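You operate a simulated robot arm through the tools that you are given. There is no shell and no other tool. Be economical: measure what you need, move in short steps, check, and stop when the job is done.

The job below is to be done with a simulated robot arm. You get a single attempt, and the scene is never put back.

Task
Put the tall glass on top of the white chalk packet.

Only the result counts: the job must be done as asked and must still hold three seconds after the hand-in. Knocking over, shifting, dropping, spilling or breaking anything else fails it.

Robot
A 6-joint arm with a two-finger parallel gripper, fixed in place. Base frame: the origin is at the foot of the arm, x ahead of it, y to its left, z up; the work surface is at about z = 0. Lengths are in mm, angles in degrees, forces in N, time in s.
With the tool pointing down near the work surface it reaches from about 140 to 580 mm from the base axis. Its first joint turns from -66.0 to 66.0 degrees. Payload 2.1 kg.
Tool frame: the origin (TCP) lies between the finger pads and is the grasp point; the fingertips stand 30 mm ahead of it; z points along the fingers, y is the line along which they close. The gripper opens to 94 mm. The fingers are 28 mm wide and 10 mm thick; the gripper's body (50 by 96 mm) begins 55 mm behind the TCP.
Orientation is told as [roll, pitch, yaw] about the base's x, y, z axes, in that order, counted from this pose: with the fingers straight down and closing along the base's y, the tool's x points along the base's -x, its y along +y and its z along -z.

Tools
- The arm moves only by the tool play_rows. Its argument "moves" is one flat list of numbers, 7 for each row, row after row: the shift along the tool's x, y, z in mm, then the turn, a rotation vector about the tool's x, y, z in degrees, then the closure in counts, from 0 (fully open) to 255 (shut). In form: [tx, ty, tz, wx, wy, wz, gripper, tx, ty, tz, wx, wy, wz, gripper, ...]. A call has 1 to 10 rows; each row is the pose to reach, as a shift and turn from the pose commanded when the call began, along the tool's axes at that moment. A row lasts 0.2 s, in which the tool goes at most 50 mm and 8.6 degrees; a call with a longer step from one row to the next is refused whole, and so is a gripper value outside its range. Where a pose cannot be reached the arm comes as near as it can. A force on the tool above 40 N (or 10 N above the force at the start of the call, whichever is more), or a blocked arm, ends the call early, and 0.2 s more pass. The fingers move at their own pace (about 72 mm/s each) and stop on an object; they squeeze with about 41 N. The grip force told is the motor's: it shows also when the fingers shut on nothing. Time passes only in rows, and 0.2 s behind the last, so rows that repeat a pose let the fingers close. The reply holds the time, the measured pose of the TCP, the force on the tool along the base axes, the opening and the grip force, in the units named above and with some noise.
- Cameras (640 x 400 px; columns grow to the right, rows downward): "scene" is fixed at [57, -366.5, 499.3]; the picture's right is [0.80, -0.60, 0.00], its down [-0.25, -0.34, -0.91] and it looks along [0.54, 0.72, -0.43] (base axes); focal length 266 px, centre (320, 200). "wrist" rides on the gripper at [-37, 0, -58] in the tool frame; the picture's right is [0.00, -1.00, 0.00], its down [0.97, 0.00, -0.24] and it looks along [0.24, 0.00, 0.97] (tool axes); focal length 218 px, centre (320, 200).
- snapshot(camera): a new picture of that camera. The clock stands still meanwhile.
- locate(camera, pixels): for up to 12 pixels [column, row] of the newest picture of that camera ("zoom" is the newest enlarged one), the place [x, y, z] in the base frame of the surface seen there, good to about 2 mm. The clock stands still meanwhile.
- inspect(camera, box): a new picture of the part [left, top, right, bottom] of that camera's present view, enlarged. The clock stands still meanwhile.
- job_done(): hands the job in; it is judged then, once.

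Keep the steps short. Do not move on a guess: measure, check each grasp and each placing, and mend mistakes. In all there are 60 turns and 30 pictures (those below and enlarged ones count). Leave the gripper open and the arm clear of the work at the hand-in unless told otherwise, and finish with a single line.

The tools are called after "Request:" as a command line: name --argument value ..., lists and objects as JSON in quotes. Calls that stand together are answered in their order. play_rows: Moves the arm, as the interface text tells. Its arguments: {"type":"object","properties":{"moves":{"type":"array","items":{"type":"number"}}},"required":["moves"]} The other tools are called the same way: snapshot (camera) takes a picture; locate (camera, pixels) gives the place of the surface under pixels of a picture; inspect (camera, box) takes an enlarged picture of a part of a camera's view; job_done () hands the job in.

At the start:

```text
time_s: 0.0
tool_pos: [322.0, 26.0, 367.7]
orientation: [-0.1, 0.0, 0.0]
force: [-0.8, -0.2, -0.2]
opening: 93.9
grasp_force: 0.1
```

scene: 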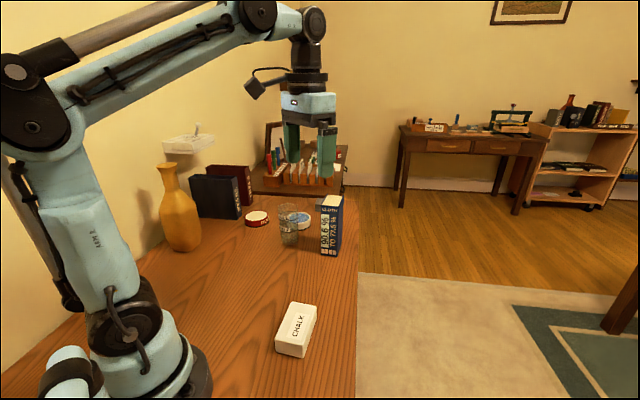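
wrist: 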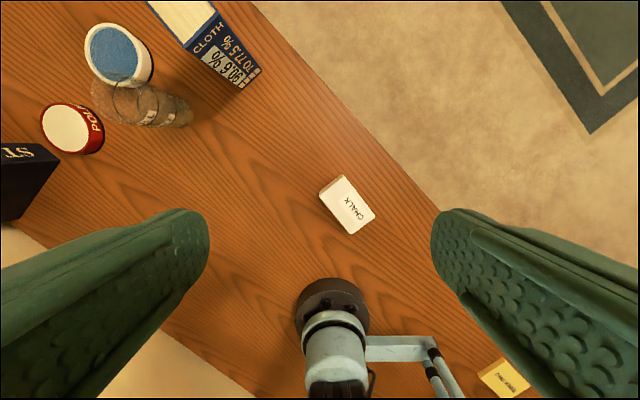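

I see the glass near (289,225) in the scene view and the chalk packet near (297,330). I'll enlarge both before measuring.

Request:
inspect --camera "scene" --box '[230, 180, 358, 260]'

Request:
inspect --camera "wrist" --box '[30, 0, 270, 150]'

Request:
locate --camera "wrist" --pixels '[[343, 176], [374, 213], [351, 233], [321, 194], [348, 205], [120, 55], [70, 130], [220, 45], [240, 88], [130, 100], [185, 112], [152, 105]]'

```text
5.00 times, centred on (294, 220) of scene
```

zoom: 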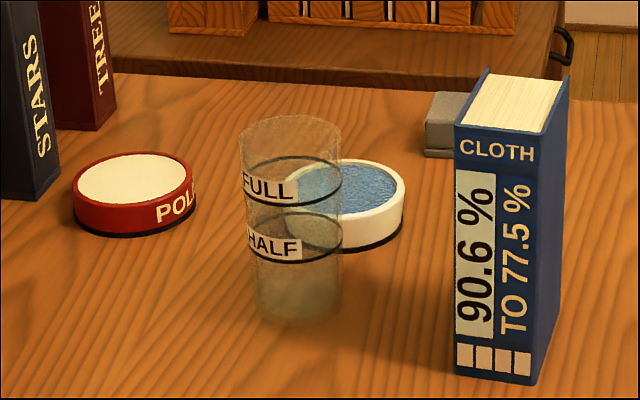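

```text
2.67 times, centred on (150, 75) of wrist
```

zoom: 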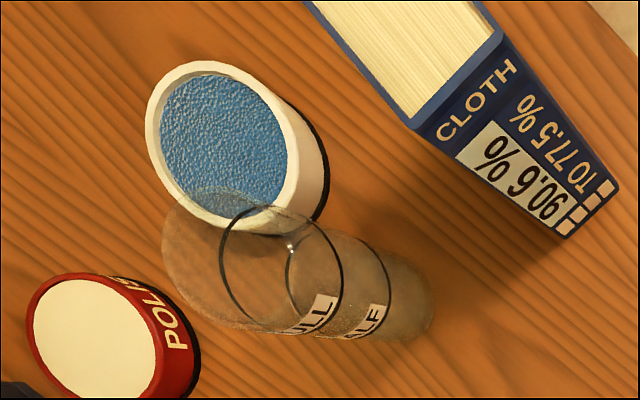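

```text
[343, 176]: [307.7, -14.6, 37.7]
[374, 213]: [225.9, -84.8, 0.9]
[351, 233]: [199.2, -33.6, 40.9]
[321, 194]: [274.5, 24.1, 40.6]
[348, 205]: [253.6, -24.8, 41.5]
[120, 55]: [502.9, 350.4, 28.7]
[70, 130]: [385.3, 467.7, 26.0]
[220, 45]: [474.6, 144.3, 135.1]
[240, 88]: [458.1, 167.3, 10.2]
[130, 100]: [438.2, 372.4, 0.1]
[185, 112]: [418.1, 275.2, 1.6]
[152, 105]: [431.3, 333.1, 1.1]
```

The packet top is at z≈41, centred near (254,-24). From the scene rays I put the glass base near (420,283), with a height of about 123 and a diameter of about 60. Next I'll locate the obstacles around the path (vase, wall shelf, books, book "CLOTH").

Request:
locate --camera "scene" --pixels '[[180, 215], [168, 165], [190, 150], [190, 128], [215, 190], [331, 200], [290, 240], [285, 217], [284, 229], [302, 220], [257, 218], [297, 315]]'

```text
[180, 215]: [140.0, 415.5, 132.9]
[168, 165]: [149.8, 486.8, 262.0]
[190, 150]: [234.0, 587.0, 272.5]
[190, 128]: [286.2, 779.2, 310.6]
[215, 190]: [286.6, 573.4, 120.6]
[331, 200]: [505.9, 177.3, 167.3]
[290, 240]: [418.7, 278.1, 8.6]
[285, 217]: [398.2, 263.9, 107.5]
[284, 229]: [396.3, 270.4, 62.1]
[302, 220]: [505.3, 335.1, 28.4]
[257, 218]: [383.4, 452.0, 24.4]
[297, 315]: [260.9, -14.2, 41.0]
```

Obstacles are clear of a path at z≈300: the book top is about 167 and the vase and shelf are well to the side. I'll move over the glass at z≈300 in seven rows and look down.

Request:
play_rows --moves '[-14, 37, 10, 0, 0, 0, 0, -28, 74, 20, 0, 0, 0, 0, -42, 111, 30, 0, 0, 0, 0, -56, 148, 40, 0, 0, 0, 0, -70, 185, 50, 0, 0, 0, 0, -84, 222, 60, 0, 0, 0, 0, -98, 257, 68, 0, 0, 0, 0, -98, 257, 68, 0, 0, 0, 0]'

Request:
snapshot --camera "wrist"

```text
time_s: 1.8
tool_pos: [419.4, 283.0, 300.7]
orientation: [0.0, 0.0, 0.0]
force: [-0.5, -0.2, 0.4]
opening: 94.0
grasp_force: 0.0
```

```text
25 pictures are left
```

wrist: 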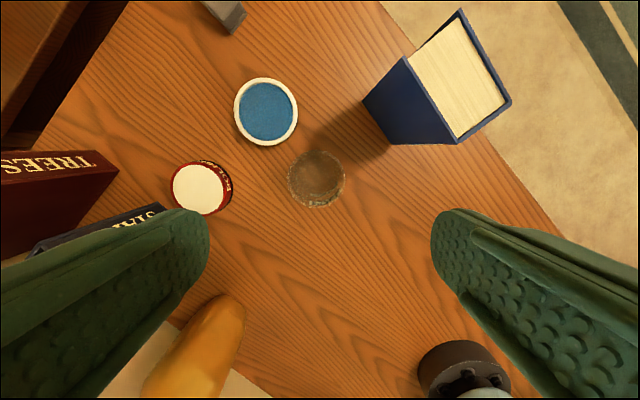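

The glass now shows at about (316,179). I'll enlarge it.

Request:
inspect --camera "wrist" --box '[264, 140, 376, 210]'

```text
5.71 times, centred on (320, 175) of wrist
```

zoom: 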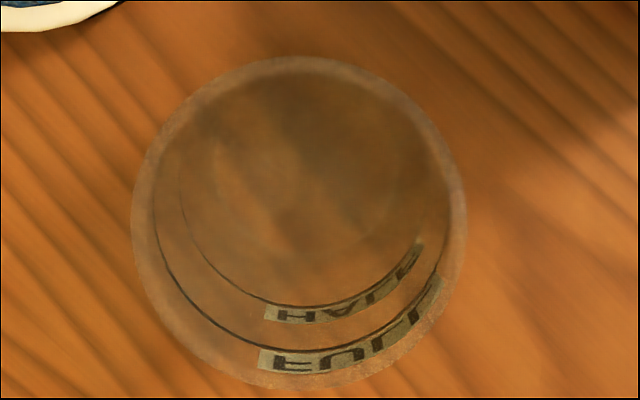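

The rim circle centre is at about (316.3,178.9) px, which puts the axis at (421.5,286) with a 64 mm rim, leaving 15 mm clearance per finger. I'll descend to z≈140 first and check.

Request:
play_rows --moves '[-2, 3, 30, 0, 0, 0, 0, -2, 3, 65, 0, 0, 0, 0, -2, 3, 100, 0, 0, 0, 0, -2, 3, 130, 0, 0, 0, 0, -2, 3, 150, 0, 0, 0, 0, -2, 3, 160, 0, 0, 0, 0, -2, 3, 160, 0, 0, 0, 0]'

Request:
snapshot --camera "wrist"

Request:
inspect --camera "scene" --box '[220, 130, 380, 270]'

```text
time_s: 3.4
tool_pos: [422.5, 286.9, 141.0]
orientation: [-0.1, -0.1, 0.0]
force: [-0.2, 0.3, 0.1]
opening: 94.2
grasp_force: 0.0
```

```text
23 pictures are left
```

wrist: 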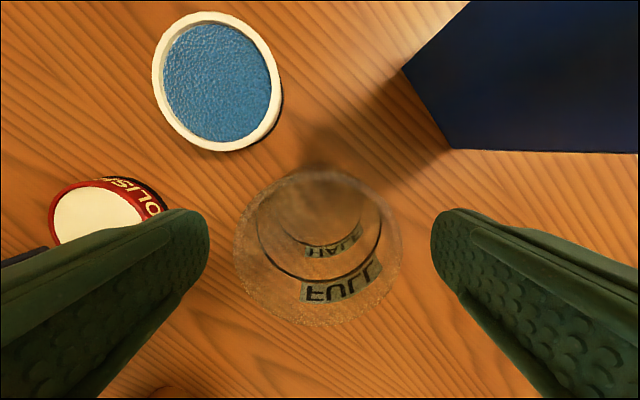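

```text
2.86 times, centred on (300, 200) of scene
```

zoom: 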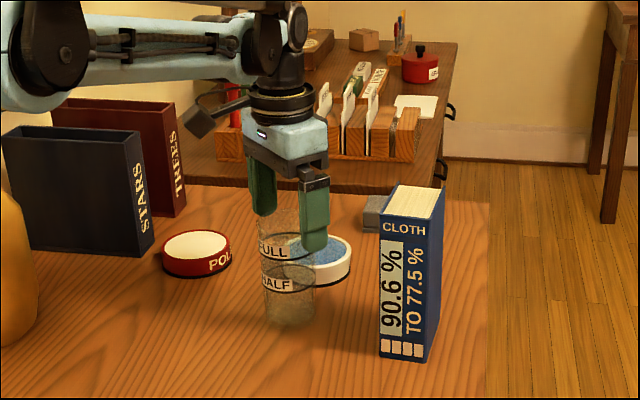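

The glass rim (columns 234–402, centre 318) is centred between the fingers. I'll lower slowly to z≈80, where the gripper body stays above the rim.

Request:
play_rows --moves '[1, 0, 15, 0, 0, 0, 0, 1, 0, 30, 0, 0, 0, 0, 1, 0, 45, 0, 0, 0, 0, 1, 0, 55, 0, 0, 0, 0, 1, 0, 60, 0, 0, 0, 0, 1, 0, 60, 0, 0, 0, 0]'

Request:
snapshot --camera "wrist"

Request:
inspect --camera "scene" --box '[220, 150, 380, 270]'

```text
time_s: 4.8
tool_pos: [423.1, 285.8, 81.9]
orientation: [-0.1, 0.0, -0.1]
force: [0.9, -0.3, -1.3]
opening: 94.0
grasp_force: 0.0
```

```text
21 pictures are left
```

wrist: 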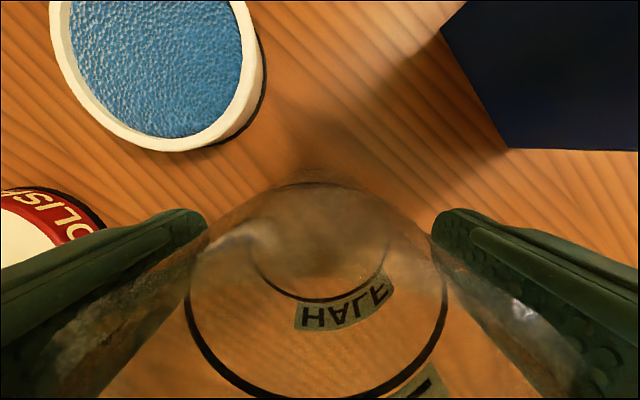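

```text
3.33 times, centred on (300, 210) of scene
```

zoom: 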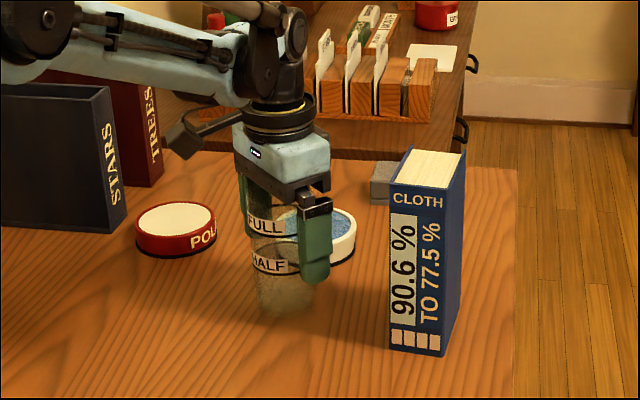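

The fingers straddle the glass without contact. Now I'll close in stages and hold.

Request:
play_rows --moves '[0, 0, 0, 0, 0, 0, 50, 0, 0, 0, 0, 0, 0, 70, 0, 0, 0, 0, 0, 0, 85, 0, 0, 0, 0, 0, 0, 100, 0, 0, 0, 0, 0, 0, 120, 0, 0, 0, 0, 0, 0, 140, 0, 0, 0, 0, 0, 0, 140]'

```text
time_s: 6.4
tool_pos: [422.3, 285.9, 83.4]
orientation: [-0.1, -0.1, 0.0]
force: [1.0, 0.7, 1.3]
opening: 64.0
grasp_force: 40.6
```

The fingers stopped at 64.0 mm with 40.6 N, so the glass is gripped. I'll lift 20 mm gently and check.

Request:
play_rows --moves '[0, 0, -4, 0, 0, 0, 140, 0, 0, -12, 0, 0, 0, 140, 0, 0, -20, 0, 0, 0, 140, 0, 0, -20, 0, 0, 0, 140]'

Request:
inspect --camera "scene" --box '[220, 150, 380, 270]'

```text
time_s: 7.4
tool_pos: [421.6, 286.8, 101.8]
orientation: [0.0, 0.0, 0.0]
force: [-0.5, -0.3, -0.8]
opening: 63.7
grasp_force: 41.1
```

```text
3.33 times, centred on (300, 210) of scene
```

zoom: 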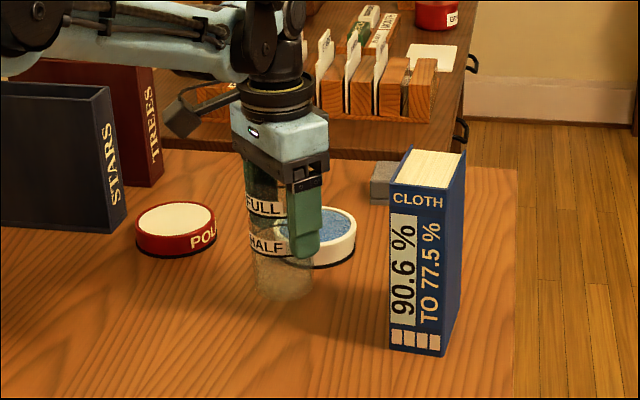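

The glass rises with the gripper, upright. I'll raise it about 100 mm more, smoothly.

Request:
play_rows --moves '[0, 0, -6, 0, 0, 0, 140, 0, 0, -18, 0, 0, 0, 140, 0, 0, -34, 0, 0, 0, 140, 0, 0, -50, 0, 0, 0, 140, 0, 0, -66, 0, 0, 0, 140, 0, 0, -82, 0, 0, 0, 140, 0, 0, -94, 0, 0, 0, 140, 0, 0, -100, 0, 0, 0, 140, 0, 0, -100, 0, 0, 0, 140]'

Request:
inspect --camera "scene" --box '[240, 280, 360, 370]'

```text
time_s: 9.4
tool_pos: [421.0, 285.9, 201.9]
orientation: [0.1, -0.1, 0.0]
force: [0.1, -1.1, -1.8]
opening: 64.4
grasp_force: 40.8
```

```text
4.44 times, centred on (300, 325) of scene
```

zoom: 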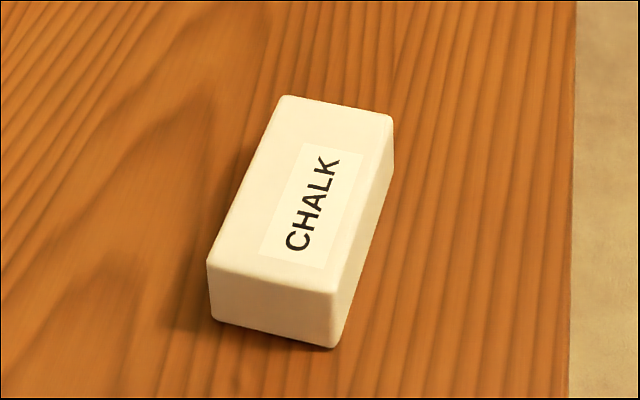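

The packet's top corners in this zoom are near (285,99), (390,118), (335,290) and (212,263). I'll locate points just inside them, plus some on the top.

Request:
locate --camera "zoom" --pixels '[[288, 102], [386, 121], [332, 286], [214, 260], [285, 180], [340, 200], [300, 195], [241, 185], [365, 200], [275, 272], [335, 110]]'

```text
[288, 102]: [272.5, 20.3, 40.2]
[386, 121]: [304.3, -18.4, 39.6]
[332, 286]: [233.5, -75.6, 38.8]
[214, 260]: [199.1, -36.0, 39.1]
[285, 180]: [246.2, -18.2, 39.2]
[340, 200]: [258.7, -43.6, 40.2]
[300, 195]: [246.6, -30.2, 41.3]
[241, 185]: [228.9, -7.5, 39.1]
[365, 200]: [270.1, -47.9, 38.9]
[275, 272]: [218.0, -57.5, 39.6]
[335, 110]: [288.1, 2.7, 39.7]
```

The packet centre is (252.5,-27.4), top z≈39.8. I'll carry the glass there at z≈200, in two smooth halves.

Request:
play_rows --moves '[4, -7, 0, 0, 0, 0, 140, 12, -22, 0, 0, 0, 0, 140, 22, -41, 0, 0, 0, 0, 140, 33, -61, 0, 0, 0, 0, 140, 44, -82, 0, 0, 0, 0, 140, 55, -102, 0, 0, 0, 0, 140, 66, -122, 0, 0, 0, 0, 140, 76, -141, 0, 0, 0, 0, 140, 82, -152, 0, 0, 0, 0, 140, 85, -157, 0, 0, 0, 0, 140]'

Request:
play_rows --moves '[4, -7, 0, 0, 0, 0, 140, 12, -22, 0, 0, 0, 0, 140, 22, -41, 0, 0, 0, 0, 140, 33, -61, 0, 0, 0, 0, 140, 44, -82, 0, 0, 0, 0, 140, 55, -102, 0, 0, 0, 0, 140, 66, -122, 0, 0, 0, 0, 140, 76, -141, 0, 0, 0, 0, 140, 81, -151, 0, 0, 0, 0, 140, 84, -156, 0, 0, 0, 0, 140]'

Request:
snapshot --camera "wrist"

Request:
snapshot --camera "scene"

```text
time_s: 11.6
tool_pos: [337.1, 128.5, 202.4]
orientation: [0.0, -0.1, 0.1]
force: [0.1, 0.3, -1.7]
opening: 64.0
grasp_force: 41.0
```

```text
time_s: 13.8
tool_pos: [253.1, -26.8, 200.5]
orientation: [0.0, 0.0, 0.1]
force: [-0.6, 0.1, -1.7]
opening: 63.7
grasp_force: 41.1
```

```text
17 pictures are left
```

wrist: 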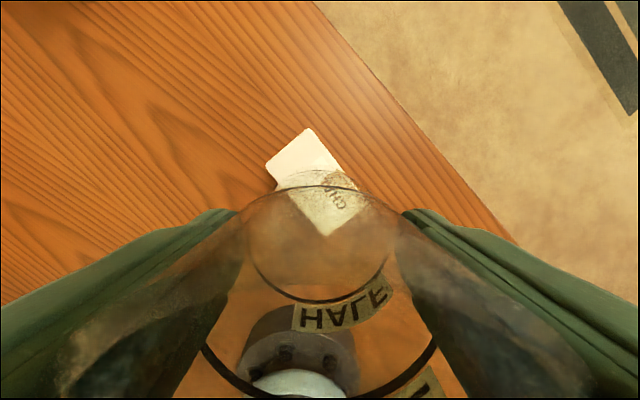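

```text
16 pictures are left
```

scene: 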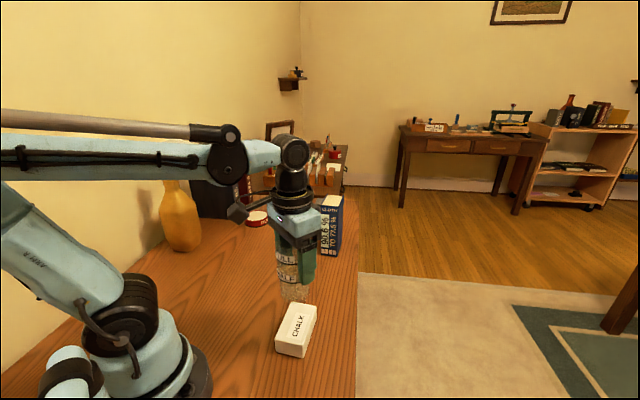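

The glass is over the packet. I'll lower 66 mm so its bottom is about 12 mm above the packet, then check alignment.

Request:
play_rows --moves '[0, 0, 5, 0, 0, 0, 140, 0, 0, 15, 0, 0, 0, 140, 0, 0, 28, 0, 0, 0, 140, 0, 0, 42, 0, 0, 0, 140, 0, 0, 54, 0, 0, 0, 140, 0, 0, 62, 0, 0, 0, 140, 0, 0, 66, 0, 0, 0, 140, 0, 0, 66, 0, 0, 0, 140]'

Request:
inspect --camera "scene" --box '[240, 240, 360, 370]'

Request:
snapshot --camera "wrist"

```text
time_s: 15.6
tool_pos: [252.3, -26.5, 133.7]
orientation: [0.0, -0.1, -0.1]
force: [0.1, 0.0, -1.9]
opening: 63.4
grasp_force: 41.0
```

```text
3.08 times, centred on (300, 305) of scene
```

zoom: 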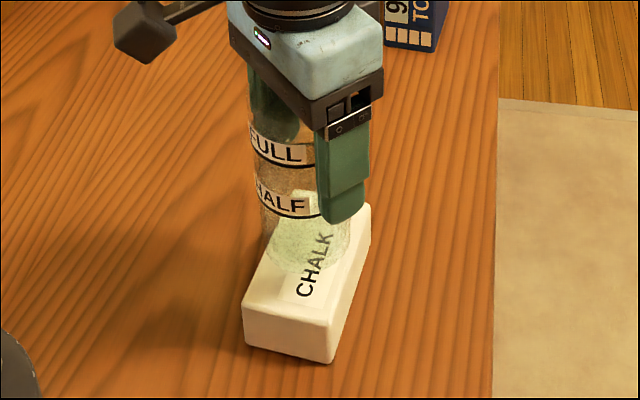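

```text
14 pictures are left
```

wrist: 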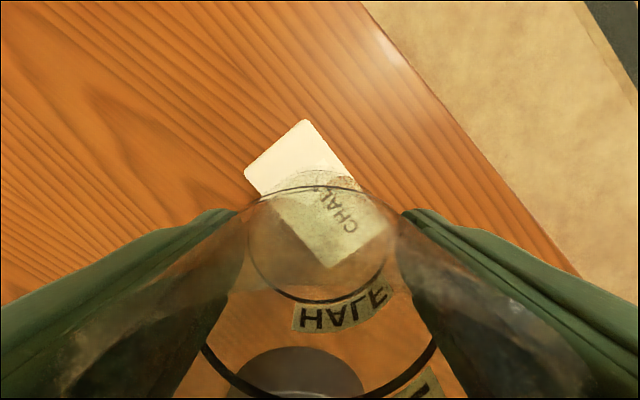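

The glass bottom (centre about (297,318) px) hovers over the packet's centre. I'll lower 9 mm slowly, watching the force.

Request:
play_rows --moves '[0, 0, 3, 0, 0, 0, 140, 0, 0, 6, 0, 0, 0, 140, 0, 0, 8, 0, 0, 0, 140, 0, 0, 9, 0, 0, 0, 140, 0, 0, 9, 0, 0, 0, 140]'

Request:
inspect --camera "scene" --box '[260, 290, 340, 365]'

```text
time_s: 16.8
tool_pos: [252.5, -26.0, 126.0]
orientation: [0.0, -0.1, 0.0]
force: [0.0, -0.7, -1.9]
opening: 63.5
grasp_force: 40.8
```

```text
5.33 times, centred on (300, 328) of scene
```

zoom: 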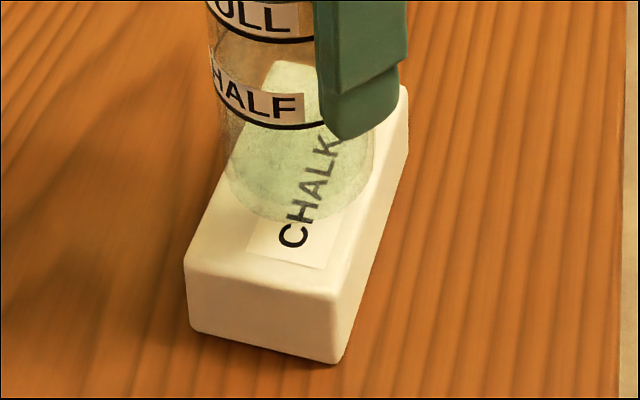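

The bottom ring sits centrally, still without contact (force unchanged at -1.9). I'll lower 3 mm more in 1 mm steps.

Request:
play_rows --moves '[0, 0, 1, 0, 0, 0, 140, 0, 0, 2, 0, 0, 0, 140, 0, 0, 3, 0, 0, 0, 140, 0, 0, 3, 0, 0, 0, 140]'

```text
time_s: 17.8
tool_pos: [252.5, -25.6, 122.7]
orientation: [0.0, -0.1, 0.1]
force: [0.5, 0.2, -1.6]
opening: 63.3
grasp_force: 41.6
```

No contact yet. I'll lower in further small steps.

Request:
play_rows --moves '[0, 0, 0.5, 0, 0, 0, 140, 0, 0, 1, 0, 0, 0, 140, 0, 0, 1, 0, 0, 0, 140]'

Request:
play_rows --moves '[0, 0, 0.5, 0, 0, 0, 140, 0, 0, 1, 0, 0, 0, 140, 0, 0, 1, 0, 0, 0, 140]'

```text
time_s: 18.6
tool_pos: [251.4, -26.4, 121.8]
orientation: [0.1, -0.1, 0.0]
force: [-1.0, 0.0, 5.2]
opening: 63.6
grasp_force: 40.9
```

```text
time_s: 19.4
tool_pos: [252.6, -25.3, 121.0]
orientation: [0.0, -0.2, 0.0]
force: [-0.6, 1.7, 25.1]
opening: 63.6
grasp_force: 40.8
```

Contact: the upward force went from 5 N to 25 N. I'll back off 1 mm to ease the load, then check.

Request:
play_rows --moves '[0, 0, -0.5, 0, 0, 0, 140, 0, 0, -0.9, 0, 0, 0, 140, 0, 0, -0.9, 0, 0, 0, 140]'

Request:
inspect --camera "scene" --box '[240, 240, 360, 370]'

```text
time_s: 20.2
tool_pos: [252.2, -26.1, 120.9]
orientation: [0.0, -0.1, 0.0]
force: [-0.3, 0.0, -2.1]
opening: 63.3
grasp_force: 40.6
```

```text
3.08 times, centred on (300, 305) of scene
```

zoom: 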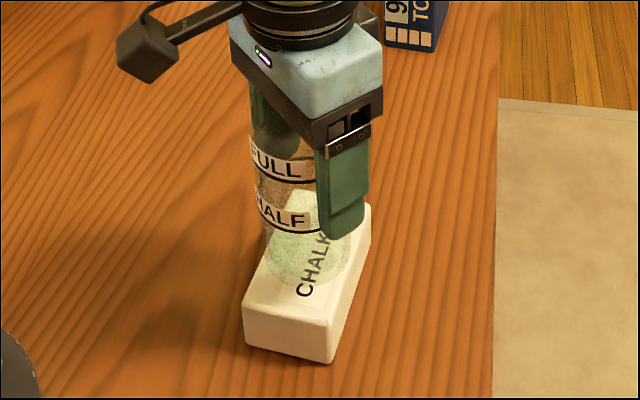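

The force is back to the carried weight, so the glass is a hair above the packet. I'll lower 0.5 mm, then open.

Request:
play_rows --moves '[0, 0, 0.3, 0, 0, 0, 140, 0, 0, 0.5, 0, 0, 0, 140, 0, 0, 0.5, 0, 0, 0, 140]'

```text
time_s: 21.0
tool_pos: [253.1, -25.4, 120.6]
orientation: [0.0, -0.1, 0.0]
force: [0.5, -0.3, -2.2]
opening: 63.5
grasp_force: 41.1
```

Request:
play_rows --moves '[0, 0, 0.2, 0, 0, 0, 140, 0, 0, 0.4, 0, 0, 0, 140, 0, 0, 0.4, 0, 0, 0, 140]'

```text
time_s: 21.8
tool_pos: [252.2, -26.9, 121.1]
orientation: [0.0, -0.1, 0.0]
force: [-0.1, -0.1, -1.2]
opening: 63.3
grasp_force: 40.8
```

The force is -1.2 N, so the packet is taking part of the weight and the glass is just touching. I'll open the fingers slowly.

Request:
play_rows --moves '[0, 0, 0.1, 0, 0, 0, 100, 0, 0, 0.1, 0, 0, 0, 80, 0, 0, 0.1, 0, 0, 0, 70, 0, 0, 0.1, 0, 0, 0, 50, 0, 0, 0.1, 0, 0, 0, 30, 0, 0, 0.1, 0, 0, 0, 0, 0, 0, 0.1, 0, 0, 0, 0, 0, 0, 0.1, 0, 0, 0, 0]'

Request:
snapshot --camera "wrist"

Request:
inspect --camera "scene" --box '[240, 240, 360, 370]'

```text
time_s: 23.6
tool_pos: [252.2, -27.4, 120.2]
orientation: [0.0, -0.1, -0.1]
force: [-1.2, 0.0, 0.2]
opening: 93.9
grasp_force: 0.1
```

```text
11 pictures are left
```

wrist: 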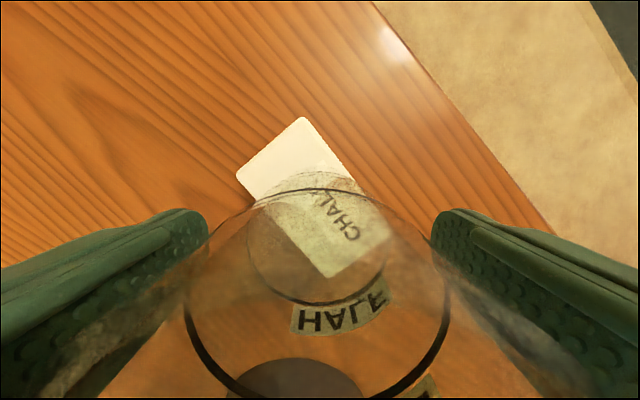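

```text
3.08 times, centred on (300, 305) of scene
```

zoom: 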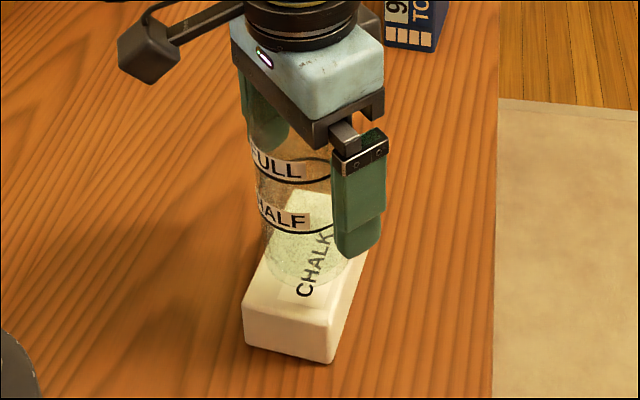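

The glass stands free and upright on the packet, with the fingers clear on both sides. I'll retract straight up about 150 mm.

Request:
play_rows --moves '[0, 0, -5, 0, 0, 0, 0, 0, 0, -15, 0, 0, 0, 0, 0, 0, -30, 0, 0, 0, 0, 0, 0, -50, 0, 0, 0, 0, 0, 0, -75, 0, 0, 0, 0, 0, 0, -100, 0, 0, 0, 0, 0, 0, -125, 0, 0, 0, 0, 0, 0, -150, 0, 0, 0, 0, 0, 0, -160, 0, 0, 0, 0]'

Request:
snapshot --camera "scene"

Request:
snapshot --camera "wrist"

```text
time_s: 25.6
tool_pos: [253.3, -27.2, 281.2]
orientation: [-0.1, -0.1, 0.0]
force: [-0.4, -0.3, -0.6]
opening: 94.0
grasp_force: 0.1
```

```text
9 pictures are left
```

scene: 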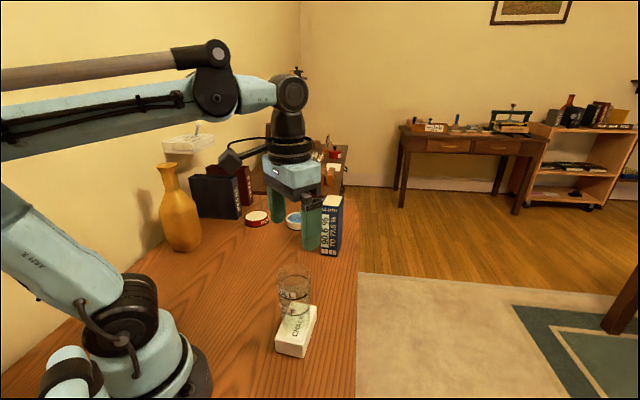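

```text
8 pictures are left
```

wrist: 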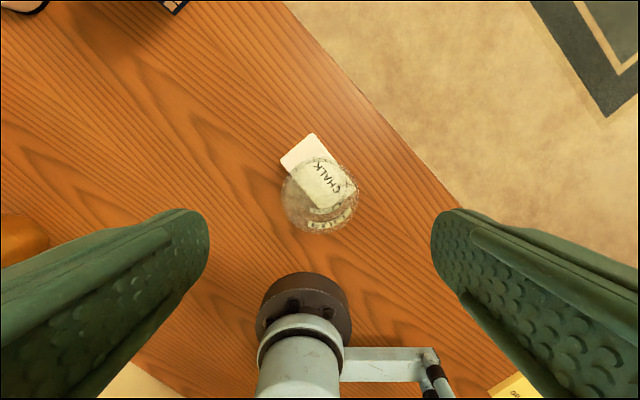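

The glass stands upright on the unmoved packet. The other items are in place, the gripper is open and the arm is clear. I'm handing in.

Request:
job_done

```text
The job is handed in.
```

The tall glass is standing upright on top of the white chalk packet, and the job is handed in.
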